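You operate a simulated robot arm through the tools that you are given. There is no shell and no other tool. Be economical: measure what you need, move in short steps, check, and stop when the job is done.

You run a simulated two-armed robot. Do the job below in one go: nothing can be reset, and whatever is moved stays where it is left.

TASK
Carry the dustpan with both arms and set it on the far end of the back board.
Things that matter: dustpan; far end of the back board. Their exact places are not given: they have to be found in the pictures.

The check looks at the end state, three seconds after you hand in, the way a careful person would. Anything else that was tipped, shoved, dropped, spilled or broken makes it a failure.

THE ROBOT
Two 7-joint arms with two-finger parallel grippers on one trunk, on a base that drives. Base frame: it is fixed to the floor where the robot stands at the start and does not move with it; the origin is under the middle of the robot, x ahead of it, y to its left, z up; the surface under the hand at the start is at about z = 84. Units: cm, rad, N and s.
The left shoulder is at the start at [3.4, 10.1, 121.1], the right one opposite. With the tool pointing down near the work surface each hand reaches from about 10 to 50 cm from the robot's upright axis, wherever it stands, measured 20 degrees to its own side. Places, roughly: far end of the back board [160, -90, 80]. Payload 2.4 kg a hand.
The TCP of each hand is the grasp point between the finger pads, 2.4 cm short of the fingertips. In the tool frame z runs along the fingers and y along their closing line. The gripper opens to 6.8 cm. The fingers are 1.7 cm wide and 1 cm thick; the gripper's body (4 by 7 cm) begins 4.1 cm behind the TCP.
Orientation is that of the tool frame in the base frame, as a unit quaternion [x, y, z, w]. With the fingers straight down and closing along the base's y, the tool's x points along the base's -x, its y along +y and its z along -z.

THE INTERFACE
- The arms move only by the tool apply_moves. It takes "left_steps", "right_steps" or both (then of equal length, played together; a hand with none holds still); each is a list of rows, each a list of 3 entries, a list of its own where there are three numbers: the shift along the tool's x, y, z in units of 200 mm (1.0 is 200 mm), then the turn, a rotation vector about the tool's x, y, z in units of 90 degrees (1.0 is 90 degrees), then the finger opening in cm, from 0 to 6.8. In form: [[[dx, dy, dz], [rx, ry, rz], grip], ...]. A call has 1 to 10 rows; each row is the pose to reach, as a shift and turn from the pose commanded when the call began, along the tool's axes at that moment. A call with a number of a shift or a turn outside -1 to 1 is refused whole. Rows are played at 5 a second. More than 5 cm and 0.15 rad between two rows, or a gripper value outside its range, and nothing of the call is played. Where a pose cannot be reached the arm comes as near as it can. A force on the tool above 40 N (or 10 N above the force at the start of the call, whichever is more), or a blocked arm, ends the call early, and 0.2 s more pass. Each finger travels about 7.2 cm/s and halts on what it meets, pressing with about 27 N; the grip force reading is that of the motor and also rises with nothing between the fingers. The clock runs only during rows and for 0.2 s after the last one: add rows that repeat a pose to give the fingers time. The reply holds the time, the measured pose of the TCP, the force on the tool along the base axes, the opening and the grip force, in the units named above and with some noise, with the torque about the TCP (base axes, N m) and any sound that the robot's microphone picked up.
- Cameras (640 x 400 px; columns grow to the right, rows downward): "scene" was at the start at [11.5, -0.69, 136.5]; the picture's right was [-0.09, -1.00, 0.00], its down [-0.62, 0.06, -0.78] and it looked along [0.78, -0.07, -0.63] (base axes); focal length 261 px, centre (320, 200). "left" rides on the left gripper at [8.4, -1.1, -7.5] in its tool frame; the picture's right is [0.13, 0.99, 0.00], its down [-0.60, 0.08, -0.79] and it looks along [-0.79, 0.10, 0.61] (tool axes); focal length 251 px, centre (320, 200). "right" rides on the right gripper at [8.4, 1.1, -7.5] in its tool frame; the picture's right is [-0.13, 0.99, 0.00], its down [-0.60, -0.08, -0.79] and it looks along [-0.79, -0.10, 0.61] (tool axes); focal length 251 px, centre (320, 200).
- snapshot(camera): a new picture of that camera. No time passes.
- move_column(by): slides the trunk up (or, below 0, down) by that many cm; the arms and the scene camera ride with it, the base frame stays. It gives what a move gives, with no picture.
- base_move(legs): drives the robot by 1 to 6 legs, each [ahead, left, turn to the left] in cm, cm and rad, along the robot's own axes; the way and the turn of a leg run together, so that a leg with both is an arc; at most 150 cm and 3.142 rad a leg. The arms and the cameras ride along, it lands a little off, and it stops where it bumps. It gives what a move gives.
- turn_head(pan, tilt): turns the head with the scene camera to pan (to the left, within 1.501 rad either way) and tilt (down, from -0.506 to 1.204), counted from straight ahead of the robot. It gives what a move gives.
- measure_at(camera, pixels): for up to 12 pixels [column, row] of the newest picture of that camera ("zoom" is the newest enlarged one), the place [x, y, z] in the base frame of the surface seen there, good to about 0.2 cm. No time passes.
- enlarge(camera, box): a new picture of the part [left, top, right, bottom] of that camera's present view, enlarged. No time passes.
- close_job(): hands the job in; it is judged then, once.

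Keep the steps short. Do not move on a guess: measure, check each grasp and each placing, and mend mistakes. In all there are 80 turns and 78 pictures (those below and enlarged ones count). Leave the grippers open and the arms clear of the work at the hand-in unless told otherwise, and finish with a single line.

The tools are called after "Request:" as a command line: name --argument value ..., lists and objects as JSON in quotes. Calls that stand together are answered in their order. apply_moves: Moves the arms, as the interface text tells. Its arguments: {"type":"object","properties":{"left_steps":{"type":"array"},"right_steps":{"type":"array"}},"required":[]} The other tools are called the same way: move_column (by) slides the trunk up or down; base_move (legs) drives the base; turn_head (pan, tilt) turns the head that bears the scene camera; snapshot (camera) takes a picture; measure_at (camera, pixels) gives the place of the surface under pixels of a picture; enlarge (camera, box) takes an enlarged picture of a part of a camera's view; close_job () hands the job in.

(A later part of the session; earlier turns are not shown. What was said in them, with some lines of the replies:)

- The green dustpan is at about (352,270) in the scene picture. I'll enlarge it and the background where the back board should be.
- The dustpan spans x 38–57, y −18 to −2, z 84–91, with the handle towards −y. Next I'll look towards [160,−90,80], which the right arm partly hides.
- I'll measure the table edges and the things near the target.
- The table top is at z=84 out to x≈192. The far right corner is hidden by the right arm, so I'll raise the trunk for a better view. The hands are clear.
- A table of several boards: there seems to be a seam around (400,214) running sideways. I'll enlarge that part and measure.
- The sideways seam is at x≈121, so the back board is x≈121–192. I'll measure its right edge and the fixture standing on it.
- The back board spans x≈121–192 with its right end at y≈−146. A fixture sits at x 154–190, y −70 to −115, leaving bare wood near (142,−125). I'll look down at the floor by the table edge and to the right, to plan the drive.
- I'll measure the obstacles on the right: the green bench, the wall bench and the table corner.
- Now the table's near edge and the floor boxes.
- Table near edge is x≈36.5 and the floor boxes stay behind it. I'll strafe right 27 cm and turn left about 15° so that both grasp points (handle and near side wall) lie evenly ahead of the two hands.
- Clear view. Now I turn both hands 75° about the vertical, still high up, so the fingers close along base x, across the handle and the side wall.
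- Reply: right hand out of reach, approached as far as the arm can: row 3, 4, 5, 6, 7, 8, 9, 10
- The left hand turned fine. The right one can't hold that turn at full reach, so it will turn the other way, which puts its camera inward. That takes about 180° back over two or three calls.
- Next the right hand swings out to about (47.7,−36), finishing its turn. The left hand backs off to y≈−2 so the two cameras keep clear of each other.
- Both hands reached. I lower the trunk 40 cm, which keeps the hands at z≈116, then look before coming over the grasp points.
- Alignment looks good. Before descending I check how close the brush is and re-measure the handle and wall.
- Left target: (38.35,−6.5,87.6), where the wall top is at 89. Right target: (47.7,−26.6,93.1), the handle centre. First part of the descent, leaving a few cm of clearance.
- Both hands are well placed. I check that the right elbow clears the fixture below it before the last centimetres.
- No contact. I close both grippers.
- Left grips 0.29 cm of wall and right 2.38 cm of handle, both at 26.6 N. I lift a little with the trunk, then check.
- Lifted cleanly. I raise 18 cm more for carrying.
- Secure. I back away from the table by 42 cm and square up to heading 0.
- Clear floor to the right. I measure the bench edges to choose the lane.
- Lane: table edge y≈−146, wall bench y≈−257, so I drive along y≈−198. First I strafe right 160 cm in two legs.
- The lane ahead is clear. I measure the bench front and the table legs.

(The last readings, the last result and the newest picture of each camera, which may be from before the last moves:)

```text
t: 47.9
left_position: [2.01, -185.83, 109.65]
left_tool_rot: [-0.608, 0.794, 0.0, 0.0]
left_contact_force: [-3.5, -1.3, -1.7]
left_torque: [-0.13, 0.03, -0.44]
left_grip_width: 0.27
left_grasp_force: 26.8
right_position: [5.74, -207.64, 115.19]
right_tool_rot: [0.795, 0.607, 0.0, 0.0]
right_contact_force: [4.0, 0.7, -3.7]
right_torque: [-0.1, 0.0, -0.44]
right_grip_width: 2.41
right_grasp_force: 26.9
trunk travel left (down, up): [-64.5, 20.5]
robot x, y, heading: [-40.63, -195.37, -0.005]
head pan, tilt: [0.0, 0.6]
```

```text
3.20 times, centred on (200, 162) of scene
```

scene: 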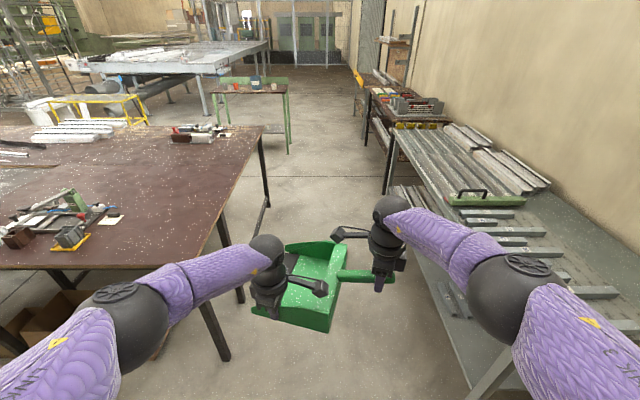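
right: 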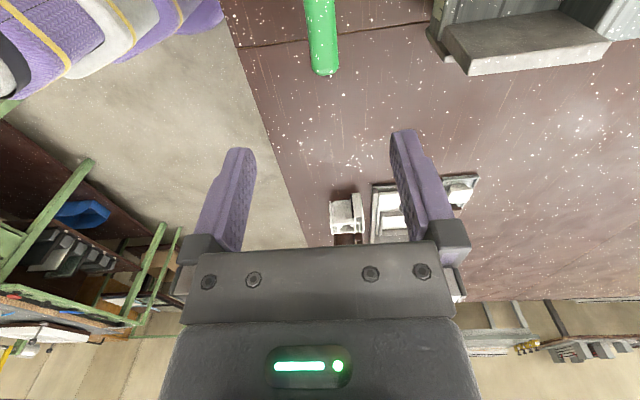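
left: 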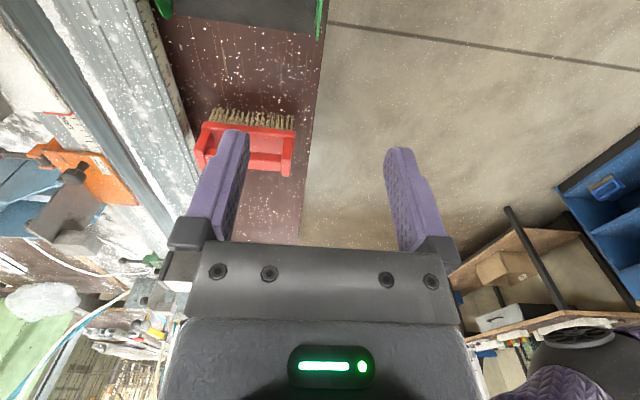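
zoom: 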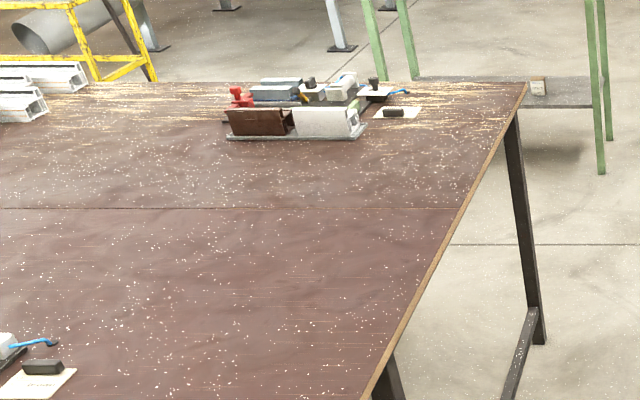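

The back board's right end is clear at x 125–155, y −118 to −143. The fixture and a small card sit further in. I drive forward 182 cm along the lane in two legs.

Request:
base_move --legs '[[91, 0, 0.004], [91, 0, 0]]'

Request:
snapshot --camera "scene"

```text
t: 57.1
left_position: [184.41, -183.54, 109.58]
left_tool_rot: [-0.616, 0.788, 0.0, 0.0]
left_contact_force: [-4.1, -1.0, -3.5]
left_torque: [-0.03, 0.01, -0.4]
left_grip_width: 0.29
left_grasp_force: 26.6
right_position: [188.63, -205.28, 115.09]
right_tool_rot: [0.789, 0.615, 0.001, -0.001]
right_contact_force: [3.3, 0.7, -2.6]
right_torque: [-0.02, 0.07, -0.38]
right_grip_width: 2.4
right_grasp_force: 26.8
trunk travel left (down, up): [-64.5, 20.5]
robot x, y, heading: [142.4, -193.44, 0.022]
head pan, tilt: [0.0, 0.6]
```

```text
48 pictures are left
```

scene: 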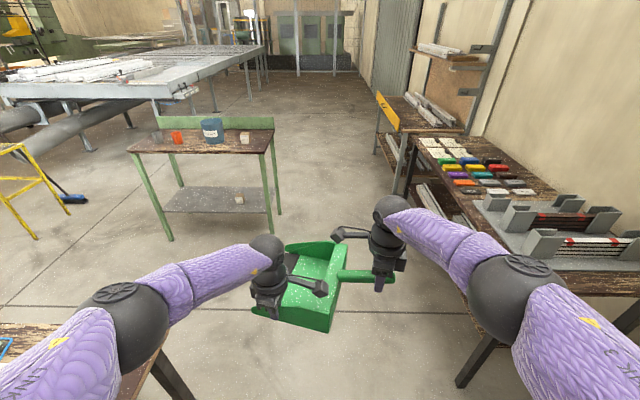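

Clear around. I turn left 1.549 rad to face the table; the pan's underside is at z≈106, well above anything on the table.

Request:
base_move --legs '[[0, 0, 0.775], [0, 0, 0.774]]'

Request:
turn_head --pan 0 --tilt 0.85

Request:
snapshot --camera "scene"

```text
t: 61.6
left_position: [133.73, -151.32, 109.68]
left_tool_rot: [0.99, -0.139, -0.001, 0.001]
left_contact_force: [0.9, -2.8, -3.4]
left_torque: [-0.04, -0.01, -0.44]
left_grip_width: 0.31
left_grasp_force: 26.8
right_position: [155.67, -147.64, 115.17]
right_tool_rot: [0.14, 0.99, 0.001, -0.001]
right_contact_force: [-1.5, 3.6, -2.1]
right_torque: [-0.09, 0.03, -0.36]
right_grip_width: 2.37
right_grasp_force: 26.9
trunk travel left (down, up): [-64.5, 20.5]
robot x, y, heading: [142.29, -193.68, 1.557]
head pan, tilt: [0.0, 0.6]
```

```text
t: 62.4
left_position: [133.73, -151.14, 109.56]
left_tool_rot: [0.99, -0.139, 0.0, 0.001]
left_contact_force: [0.9, -3.2, -1.8]
left_torque: [0.05, 0.08, -0.4]
left_grip_width: 0.3
left_grasp_force: 26.6
right_position: [155.64, -147.83, 115.23]
right_tool_rot: [0.14, 0.99, 0.0, 0.0]
right_contact_force: [-1.8, 4.5, -3.0]
right_torque: [-0.08, -0.33, -0.32]
right_grip_width: 2.41
right_grasp_force: 27.1
trunk travel left (down, up): [-64.5, 20.5]
robot x, y, heading: [142.35, -193.11, 1.551]
head pan, tilt: [0.0, 0.85]
```

```text
47 pictures are left
```

scene: 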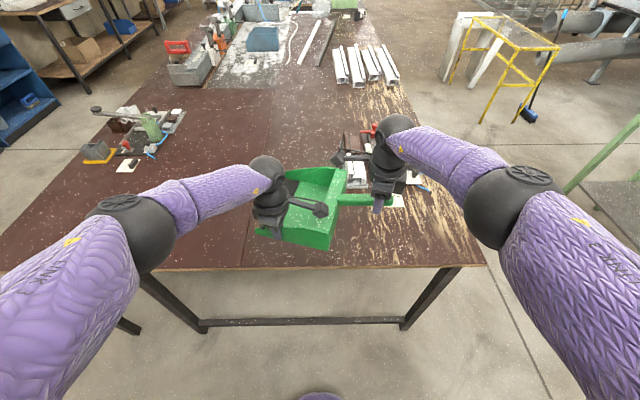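

Facing the table end. I measure its near edge, the floor beam, the seam and the fixture from here.

Request:
measure_at --camera "scene" --pixels '[[220, 269], [440, 265], [300, 322], [240, 255], [400, 205], [425, 187], [360, 190], [400, 195], [350, 150], [270, 110], [420, 100], [300, 243]]'

Request:
enlarge --camera "scene" --box '[220, 120, 460, 280]'

```text
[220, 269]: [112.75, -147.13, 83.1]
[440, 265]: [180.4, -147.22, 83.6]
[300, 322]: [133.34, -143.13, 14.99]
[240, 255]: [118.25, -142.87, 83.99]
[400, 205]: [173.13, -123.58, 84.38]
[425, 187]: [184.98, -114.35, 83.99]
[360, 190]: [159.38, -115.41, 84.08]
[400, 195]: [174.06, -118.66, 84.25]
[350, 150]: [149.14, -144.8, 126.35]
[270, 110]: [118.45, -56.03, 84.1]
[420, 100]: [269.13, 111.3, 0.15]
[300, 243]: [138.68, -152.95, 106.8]
```

```text
2.50 times, centred on (340, 200) of scene
```

zoom: 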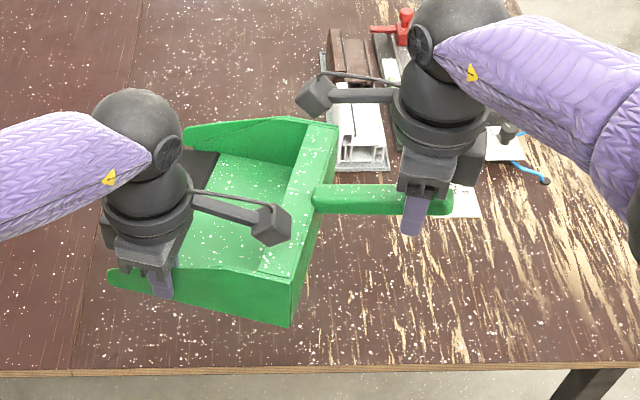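

Edge at y=−147.2, seam at x≈119–121, fixture front at y≈−115. I drive forward 10.5 cm with a 1.5 cm nudge left, away from the fixture.

Request:
base_move --legs '[[10.5, 1.5, 0.015]]'

```text
t: 63.5
left_position: [131.84, -140.82, 109.52]
left_tool_rot: [0.991, -0.132, -0.001, 0.0]
left_contact_force: [1.0, -2.9, -2.0]
left_torque: [-0.07, -0.2, -0.42]
left_grip_width: 0.3
left_grasp_force: 26.7
right_position: [153.61, -137.07, 115.22]
right_tool_rot: [0.132, 0.991, -0.001, 0.0]
right_contact_force: [-1.0, 4.5, -2.9]
right_torque: [-0.05, 0.01, -0.38]
right_grip_width: 2.38
right_grasp_force: 27.1
trunk travel left (down, up): [-64.5, 20.5]
robot x, y, heading: [141.06, -183.3, 1.572]
head pan, tilt: [0.0, 0.85]
```

No bump. Now both arms together push the pan 5 cm further over the table (base +y).

Request:
apply_moves --left_steps '[[[-0.013, -0.048, 0], [0, 0, 0], 0], [[-0.026, -0.096, 0], [0, 0, 0], 0], [[-0.039, -0.145, 0], [0, 0, 0], 0], [[-0.052, -0.193, 0], [0, 0, 0], 0], [[-0.0655, -0.241, 0], [0, 0, 0], 0], [[-0.0655, -0.241, 0], [0, 0, 0], 0]]' --right_steps '[[[0.013, 0.048, 0], [0, 0, 0], 0], [[0.026, 0.096, 0], [0, 0, 0], 0], [[0.039, 0.145, 0], [0, 0, 0], 0], [[0.052, 0.193, 0], [0, 0, 0], 0], [[0.0655, 0.241, 0], [0, 0, 0], 0], [[0.0655, 0.241, 0], [0, 0, 0], 0]]'

Request:
snapshot --camera "scene"

```text
t: 64.9
left_position: [131.66, -138.22, 110.12]
left_tool_rot: [0.991, -0.132, 0.0, 0.001]
left_contact_force: [9.3, -3.9, -6.3]
left_torque: [-0.08, 0.56, -0.51]
left_grip_width: 0.42
left_grasp_force: 27.4
left hand out of reach, approached as far as the arm can: row 3, 4, 5, 6
right_position: [153.8, -136.22, 115.73]
right_tool_rot: [0.132, 0.991, -0.001, -0.002]
right_contact_force: [-8.5, 3.8, 1.1]
right_torque: [-0.09, 0.72, -0.56]
right_grip_width: 2.52
right_grasp_force: 26.4
right hand out of reach, approached as far as the arm can: row 2, 3, 4, 5, 6
trunk travel left (down, up): [-64.5, 20.5]
robot x, y, heading: [140.9, -182.91, 1.568]
head pan, tilt: [0.0, 0.85]
```

```text
45 pictures are left
```

scene: 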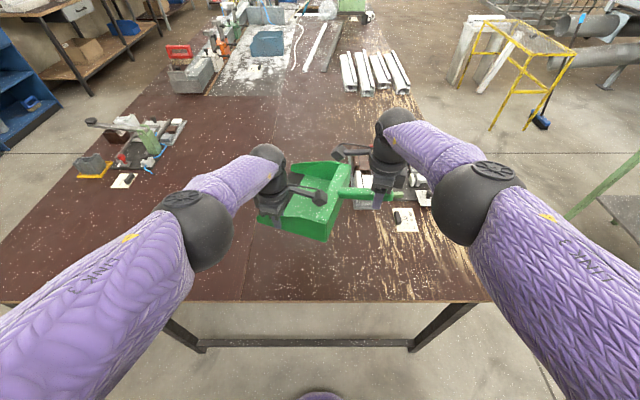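

The arms are at full stretch: left moved 2.6 cm, right only 0.85, which strains the pan slightly. I bring the hands back to their original relation to each other and will let the base do the remaining advance.

Request:
apply_moves --left_steps '[[[0.013, 0.035, 0.01], [0, 0, 0], 0], [[0.026, 0.07, 0.02], [0, 0, 0], 0], [[0.0385, 0.1035, 0.03], [0, 0, 0], 0], [[0.0385, 0.1035, 0.03], [0, 0, 0], 0]]' --right_steps '[[[0.001, -0.008, 0.008], [0, 0, 0], 0], [[0.002, -0.016, 0.016], [0, 0, 0], 0], [[0.0025, -0.023, 0.025], [0, 0, 0], 0], [[0.0025, -0.023, 0.025], [0, 0, 0], 0]]'

Request:
enlarge --camera "scene" --box '[220, 120, 460, 280]'

```text
t: 65.9
left_position: [131.79, -140.49, 109.48]
left_tool_rot: [0.991, -0.131, 0.0, 0.001]
left_contact_force: [6.3, 1.5, 4.2]
left_torque: [-0.15, -0.77, 0.02]
left_grip_width: 0.32
left_grasp_force: 26.9
right_position: [153.73, -136.59, 115.25]
right_tool_rot: [0.132, 0.991, -0.001, 0.001]
right_contact_force: [-6.6, -2.3, -9.1]
right_torque: [0.0, -0.55, 0.14]
right_grip_width: 2.4
right_grasp_force: 27.2
trunk travel left (down, up): [-64.5, 20.5]
robot x, y, heading: [140.9, -182.99, 1.567]
head pan, tilt: [0.0, 0.85]
```

```text
2.50 times, centred on (340, 200) of scene
```

zoom: 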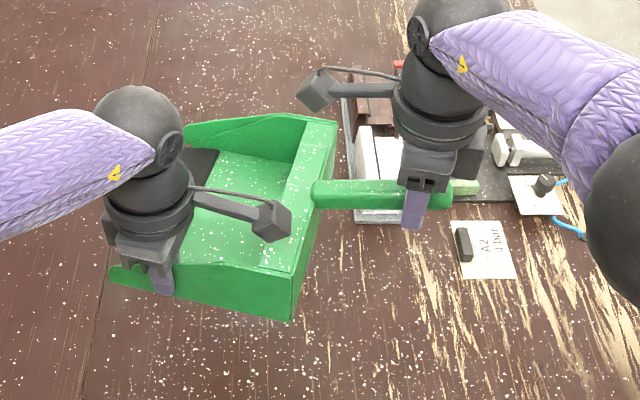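

Relation restored and grips firm. At the bottom of the scene picture, (320,396) may be the front of the robot's own base, so I'll measure it to judge clearance to the beam.

Request:
measure_at --camera "scene" --pixels '[[320, 396], [310, 398], [340, 398], [300, 343], [330, 300], [330, 302]]'

```text
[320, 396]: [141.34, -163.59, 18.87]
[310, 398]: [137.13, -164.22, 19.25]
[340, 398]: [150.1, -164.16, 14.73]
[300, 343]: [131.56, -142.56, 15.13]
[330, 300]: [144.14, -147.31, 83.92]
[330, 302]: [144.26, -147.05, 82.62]
```

The base front is 20 cm from the axis, leaving about 20 cm to the beam. Plenty of room, so forward 5 cm and left 2 cm.

Request:
base_move --legs '[[5, 2, 0]]'

Request:
move_column --by -12

Request:
snapshot --camera "scene"

```text
t: 66.9
left_position: [129.69, -135.47, 109.34]
left_tool_rot: [0.991, -0.131, 0.001, 0.002]
left_contact_force: [6.9, 3.7, 5.1]
left_torque: [-0.11, -0.8, 0.1]
left_grip_width: 0.29
left_grasp_force: 27.1
right_position: [151.65, -131.52, 115.19]
right_tool_rot: [0.132, 0.991, -0.001, 0.0]
right_contact_force: [-6.6, -2.8, -10.1]
right_torque: [-0.12, -0.59, 0.23]
right_grip_width: 2.4
right_grasp_force: 27.2
trunk travel left (down, up): [-64.5, 20.5]
robot x, y, heading: [138.96, -177.9, 1.571]
head pan, tilt: [0.0, 0.85]
```

```text
t: 68.4
left_position: [129.71, -135.59, 97.51]
left_tool_rot: [0.991, -0.131, -0.001, 0.0]
left_contact_force: [-0.2, 0.8, 0.2]
left_torque: [-0.18, -0.63, 0.07]
left_grip_width: 0.29
left_grasp_force: 27.1
right_position: [151.74, -131.7, 103.24]
right_tool_rot: [0.133, 0.991, 0.0, 0.0]
right_contact_force: [1.1, -0.8, -4.7]
right_torque: [-0.01, -0.19, 0.13]
right_grip_width: 2.4
right_grasp_force: 26.2
trunk travel left (down, up): [-52.5, 32.4]
robot x, y, heading: [138.99, -178.1, 1.566]
head pan, tilt: [0.0, 0.85]
```

```text
43 pictures are left
```

scene: 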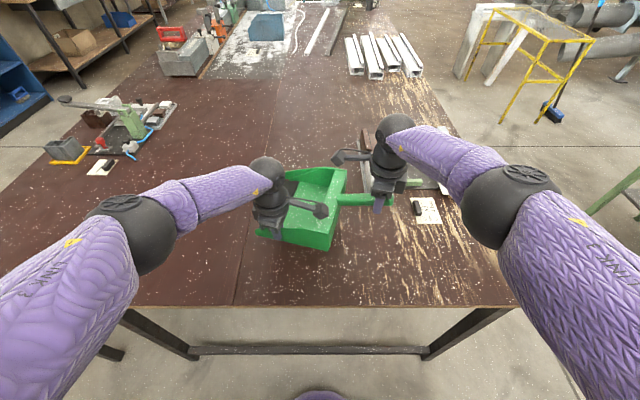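

Remaining drop about 10 cm. I check the pan's level, and its clearance to the fixture.

Request:
enlarge --camera "scene" --box '[240, 110, 448, 250]'

```text
2.86 times, centred on (344, 180) of scene
```

zoom: 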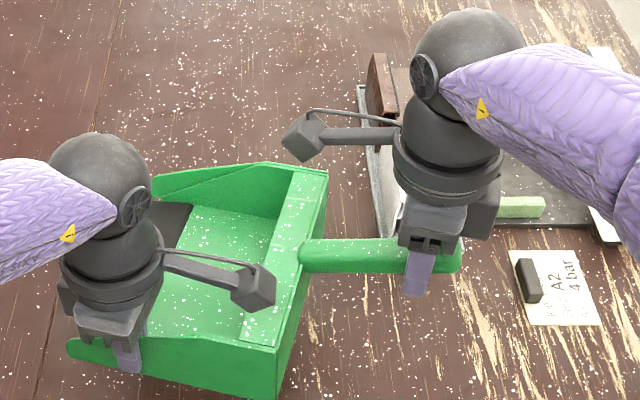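

Request:
measure_at --camera "zoom" --pixels '[[70, 355], [272, 390], [278, 348], [322, 180], [155, 188], [172, 335], [384, 235], [372, 150], [385, 90], [520, 290], [105, 250], [450, 262]]'

```text
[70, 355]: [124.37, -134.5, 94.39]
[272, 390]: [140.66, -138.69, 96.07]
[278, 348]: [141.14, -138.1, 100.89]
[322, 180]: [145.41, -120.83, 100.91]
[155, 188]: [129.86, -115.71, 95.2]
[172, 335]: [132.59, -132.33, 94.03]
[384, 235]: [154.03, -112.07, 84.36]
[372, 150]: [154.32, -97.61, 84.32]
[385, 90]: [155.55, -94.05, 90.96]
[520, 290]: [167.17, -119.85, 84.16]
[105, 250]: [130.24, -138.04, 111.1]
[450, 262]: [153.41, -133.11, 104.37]
```

The pan is level, with rims at z 100.9, and more than 8 cm from the fixture. I lower 8.5 cm and then read forces.

Request:
move_column --by -8.5

Request:
move_column --by -0.9

```text
t: 69.6
left_position: [129.85, -135.48, 88.94]
left_tool_rot: [0.991, -0.132, 0.0, -0.001]
left_contact_force: [1.4, 1.3, -1.8]
left_torque: [0.03, 0.34, 0.08]
left_grip_width: 0.28
left_grasp_force: 27.1
right_position: [151.69, -131.65, 94.79]
right_tool_rot: [0.133, 0.991, 0.0, 0.0]
right_contact_force: [-1.4, -0.6, -4.1]
right_torque: [-0.36, -0.72, 0.14]
right_grip_width: 2.37
right_grasp_force: 27.3
trunk travel left (down, up): [-44.0, 41.0]
robot x, y, heading: [138.75, -178.25, 1.573]
head pan, tilt: [0.0, 0.85]
```

```text
t: 70.2
left_position: [129.93, -135.64, 87.99]
left_tool_rot: [0.991, -0.131, -0.001, 0.0]
left_contact_force: [-0.4, 1.1, -0.5]
left_torque: [-0.02, 0.09, 0.07]
left_grip_width: 0.24
left_grasp_force: 26.4
right_position: [151.68, -131.68, 93.94]
right_tool_rot: [0.132, 0.991, 0.0, 0.0]
right_contact_force: [0.1, -1.4, -4.2]
right_torque: [-0.28, -0.68, 0.3]
right_grip_width: 2.39
right_grasp_force: 26.4
trunk travel left (down, up): [-43.1, 41.9]
robot x, y, heading: [139.02, -178.6, 1.572]
head pan, tilt: [0.0, 0.85]
```

Nearly down. Two small steps more.

Request:
move_column --by -0.4

Request:
move_column --by -0.3

Request:
snapshot --camera "scene"

Request:
enlarge --camera "scene" --box '[240, 110, 448, 250]'

```text
t: 70.7
left_position: [129.83, -135.52, 87.8]
left_tool_rot: [0.991, -0.131, -0.001, 0.0]
left_contact_force: [-2.5, 3.2, 8.8]
left_torque: [0.1, 0.62, 0.04]
left_grip_width: 0.31
left_grasp_force: 26.9
right_position: [151.76, -131.77, 93.58]
right_tool_rot: [0.134, 0.991, 0.0, -0.001]
right_contact_force: [1.8, 0.3, -0.6]
right_torque: [-0.09, 0.42, 0.04]
right_grip_width: 2.38
right_grasp_force: 27.0
trunk travel left (down, up): [-42.7, 42.3]
robot x, y, heading: [138.95, -178.47, 1.569]
head pan, tilt: [0.0, 0.85]
```

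```text
t: 71.2
left_position: [129.94, -135.7, 87.48]
left_tool_rot: [0.991, -0.131, 0.0, -0.001]
left_contact_force: [-1.4, 7.9, 16.5]
left_torque: [-0.14, -0.07, 0.08]
left_grip_width: 0.28
left_grasp_force: 27.0
right_position: [151.89, -131.79, 93.26]
right_tool_rot: [0.132, 0.991, 0.0, -0.001]
right_contact_force: [4.1, -1.2, 14.0]
right_torque: [-0.32, 0.21, 0.31]
right_grip_width: 2.38
right_grasp_force: 26.7
trunk travel left (down, up): [-42.4, 42.6]
robot x, y, heading: [139.06, -178.26, 1.566]
head pan, tilt: [0.0, 0.85]
```

```text
41 pictures are left
```

scene: 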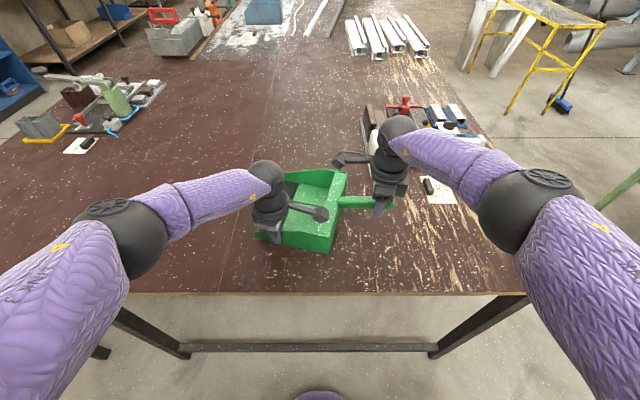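

```text
2.86 times, centred on (344, 180) of scene
```

zoom: 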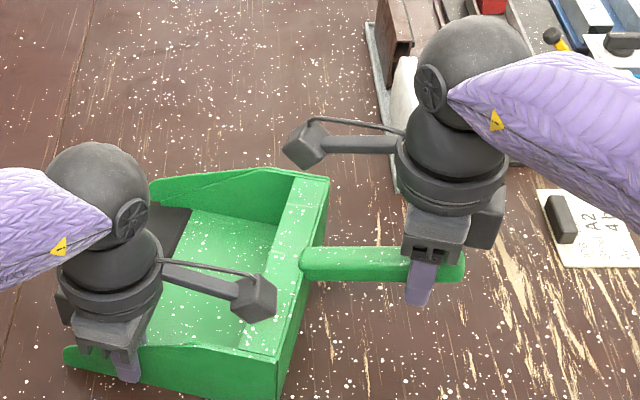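

Both hands now read about 15 N upward: the pan rests on the board. I ease off 0.2 cm and open both grippers.

Request:
move_column --by 0.2

Request:
apply_moves --left_steps '[[[0, 0, 0], [0, 0, 0], 1.0], [[0, 0, 0], [0, 0, 0], 2.5], [[0, 0, 0], [0, 0, 0], 4.5], [[0, 0, 0], [0, 0, 0], 6.0], [[0, 0, 0], [0, 0, 0], 6.0]]' --right_steps '[[[0, 0, 0], [0, 0, 0], 3.0], [[0, 0, 0], [0, 0, 0], 4.0], [[0, 0, 0], [0, 0, 0], 5.0], [[0, 0, 0], [0, 0, 0], 6.0], [[0, 0, 0], [0, 0, 0], 6.0]]'

Request:
enlarge --camera "scene" --box '[240, 110, 448, 250]'

```text
t: 71.7
left_position: [129.87, -135.61, 87.49]
left_tool_rot: [0.991, -0.132, -0.001, 0.001]
left_contact_force: [0.6, 3.8, 2.0]
left_torque: [0.1, -0.31, 0.14]
left_grip_width: 0.28
left_grasp_force: 26.9
right_position: [151.58, -131.84, 93.35]
right_tool_rot: [0.132, 0.991, 0.0, 0.0]
right_contact_force: [2.4, -3.4, 2.2]
right_torque: [0.21, 0.45, 0.31]
right_grip_width: 2.38
right_grasp_force: 26.8
trunk travel left (down, up): [-42.6, 42.4]
robot x, y, heading: [139.35, -178.52, 1.568]
head pan, tilt: [0.0, 0.85]
```

```text
t: 72.9
left_position: [129.82, -135.62, 87.53]
left_tool_rot: [0.991, -0.131, 0.0, 0.0]
left_contact_force: [0.5, -0.1, 0.5]
left_torque: [0.01, -0.01, 0.02]
left_grip_width: 5.99
left_grasp_force: 0.1
right_position: [151.65, -131.71, 93.31]
right_tool_rot: [0.132, 0.991, 0.0, 0.0]
right_contact_force: [0.2, 0.2, 0.9]
right_torque: [0.02, 0.01, -0.01]
right_grip_width: 6.01
right_grasp_force: 0.1
trunk travel left (down, up): [-42.6, 42.4]
robot x, y, heading: [139.22, -178.21, 1.573]
head pan, tilt: [0.0, 0.85]
```

```text
2.86 times, centred on (344, 180) of scene
```

zoom: 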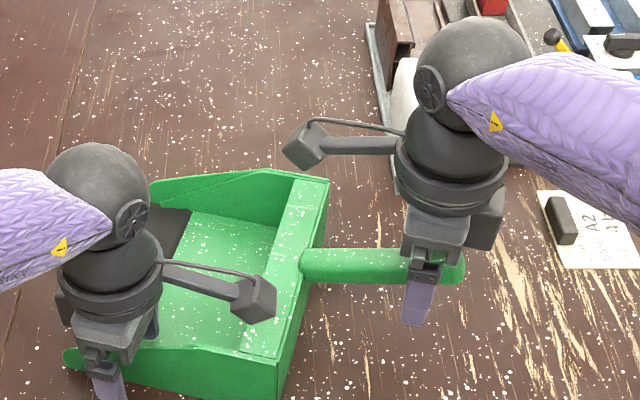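

Both are open with no residual force, and the pan did not move. I raise the trunk straight up by 25 cm, back the base away 25 cm, and look.

Request:
move_column --by 25

Request:
base_move --legs '[[-25, 0, 0]]'

Request:
snapshot --camera "scene"

Request:
enlarge --camera "scene" --box '[220, 80, 440, 220]'

```text
t: 75.5
left_position: [129.78, -135.6, 112.47]
left_tool_rot: [0.991, -0.131, 0.0, 0.001]
left_contact_force: [0.2, -0.1, 0.4]
left_torque: [0.01, 0.02, -0.01]
left_grip_width: 5.97
left_grasp_force: 0.1
right_position: [151.72, -131.71, 118.31]
right_tool_rot: [0.132, 0.991, 0.0, 0.001]
right_contact_force: [0.4, -0.5, 0.0]
right_torque: [0.04, 0.02, -0.05]
right_grip_width: 6.01
right_grasp_force: 0.0
trunk travel left (down, up): [-67.6, 17.4]
robot x, y, heading: [138.94, -178.06, 1.568]
head pan, tilt: [0.0, 0.85]
```

```text
t: 77.3
left_position: [129.95, -160.48, 112.57]
left_tool_rot: [0.991, -0.136, 0.0, 0.0]
left_contact_force: [-0.5, -0.2, 1.2]
left_torque: [0.02, -0.03, -0.01]
left_grip_width: 6.0
left_grasp_force: 0.1
right_position: [151.75, -156.58, 118.33]
right_tool_rot: [0.134, 0.991, 0.0, 0.0]
right_contact_force: [0.5, 0.3, -0.6]
right_torque: [-0.01, -0.01, -0.01]
right_grip_width: 6.01
right_grasp_force: 0.1
trunk travel left (down, up): [-67.6, 17.4]
robot x, y, heading: [138.93, -203.05, 1.566]
head pan, tilt: [0.0, 0.85]
```

```text
38 pictures are left
```

scene: 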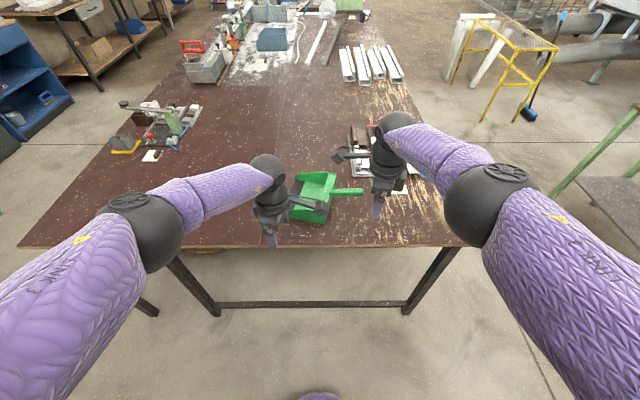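

```text
2.86 times, centred on (330, 150) of scene
```

zoom: 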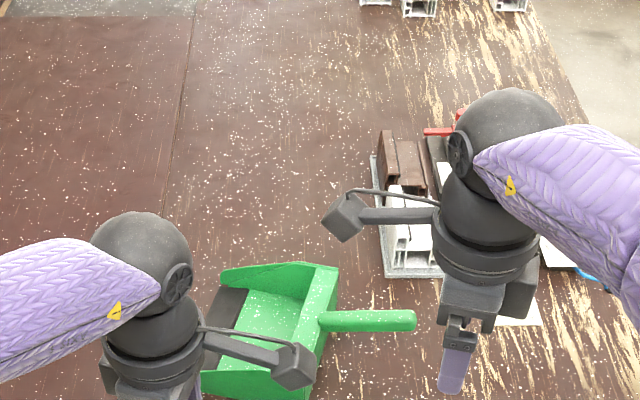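

The dustpan sits level, wholly on the right end of the back board. It lies between the seam and the fixture, nothing else has moved, and both hands are open and clear. I hand in.

Request:
close_job

```text
The job is handed in.
```

The dustpan was carried with both arms and now rests on the back board's far (right-hand) end, at about x 138, y −127, with nothing else disturbed; the job is handed in.
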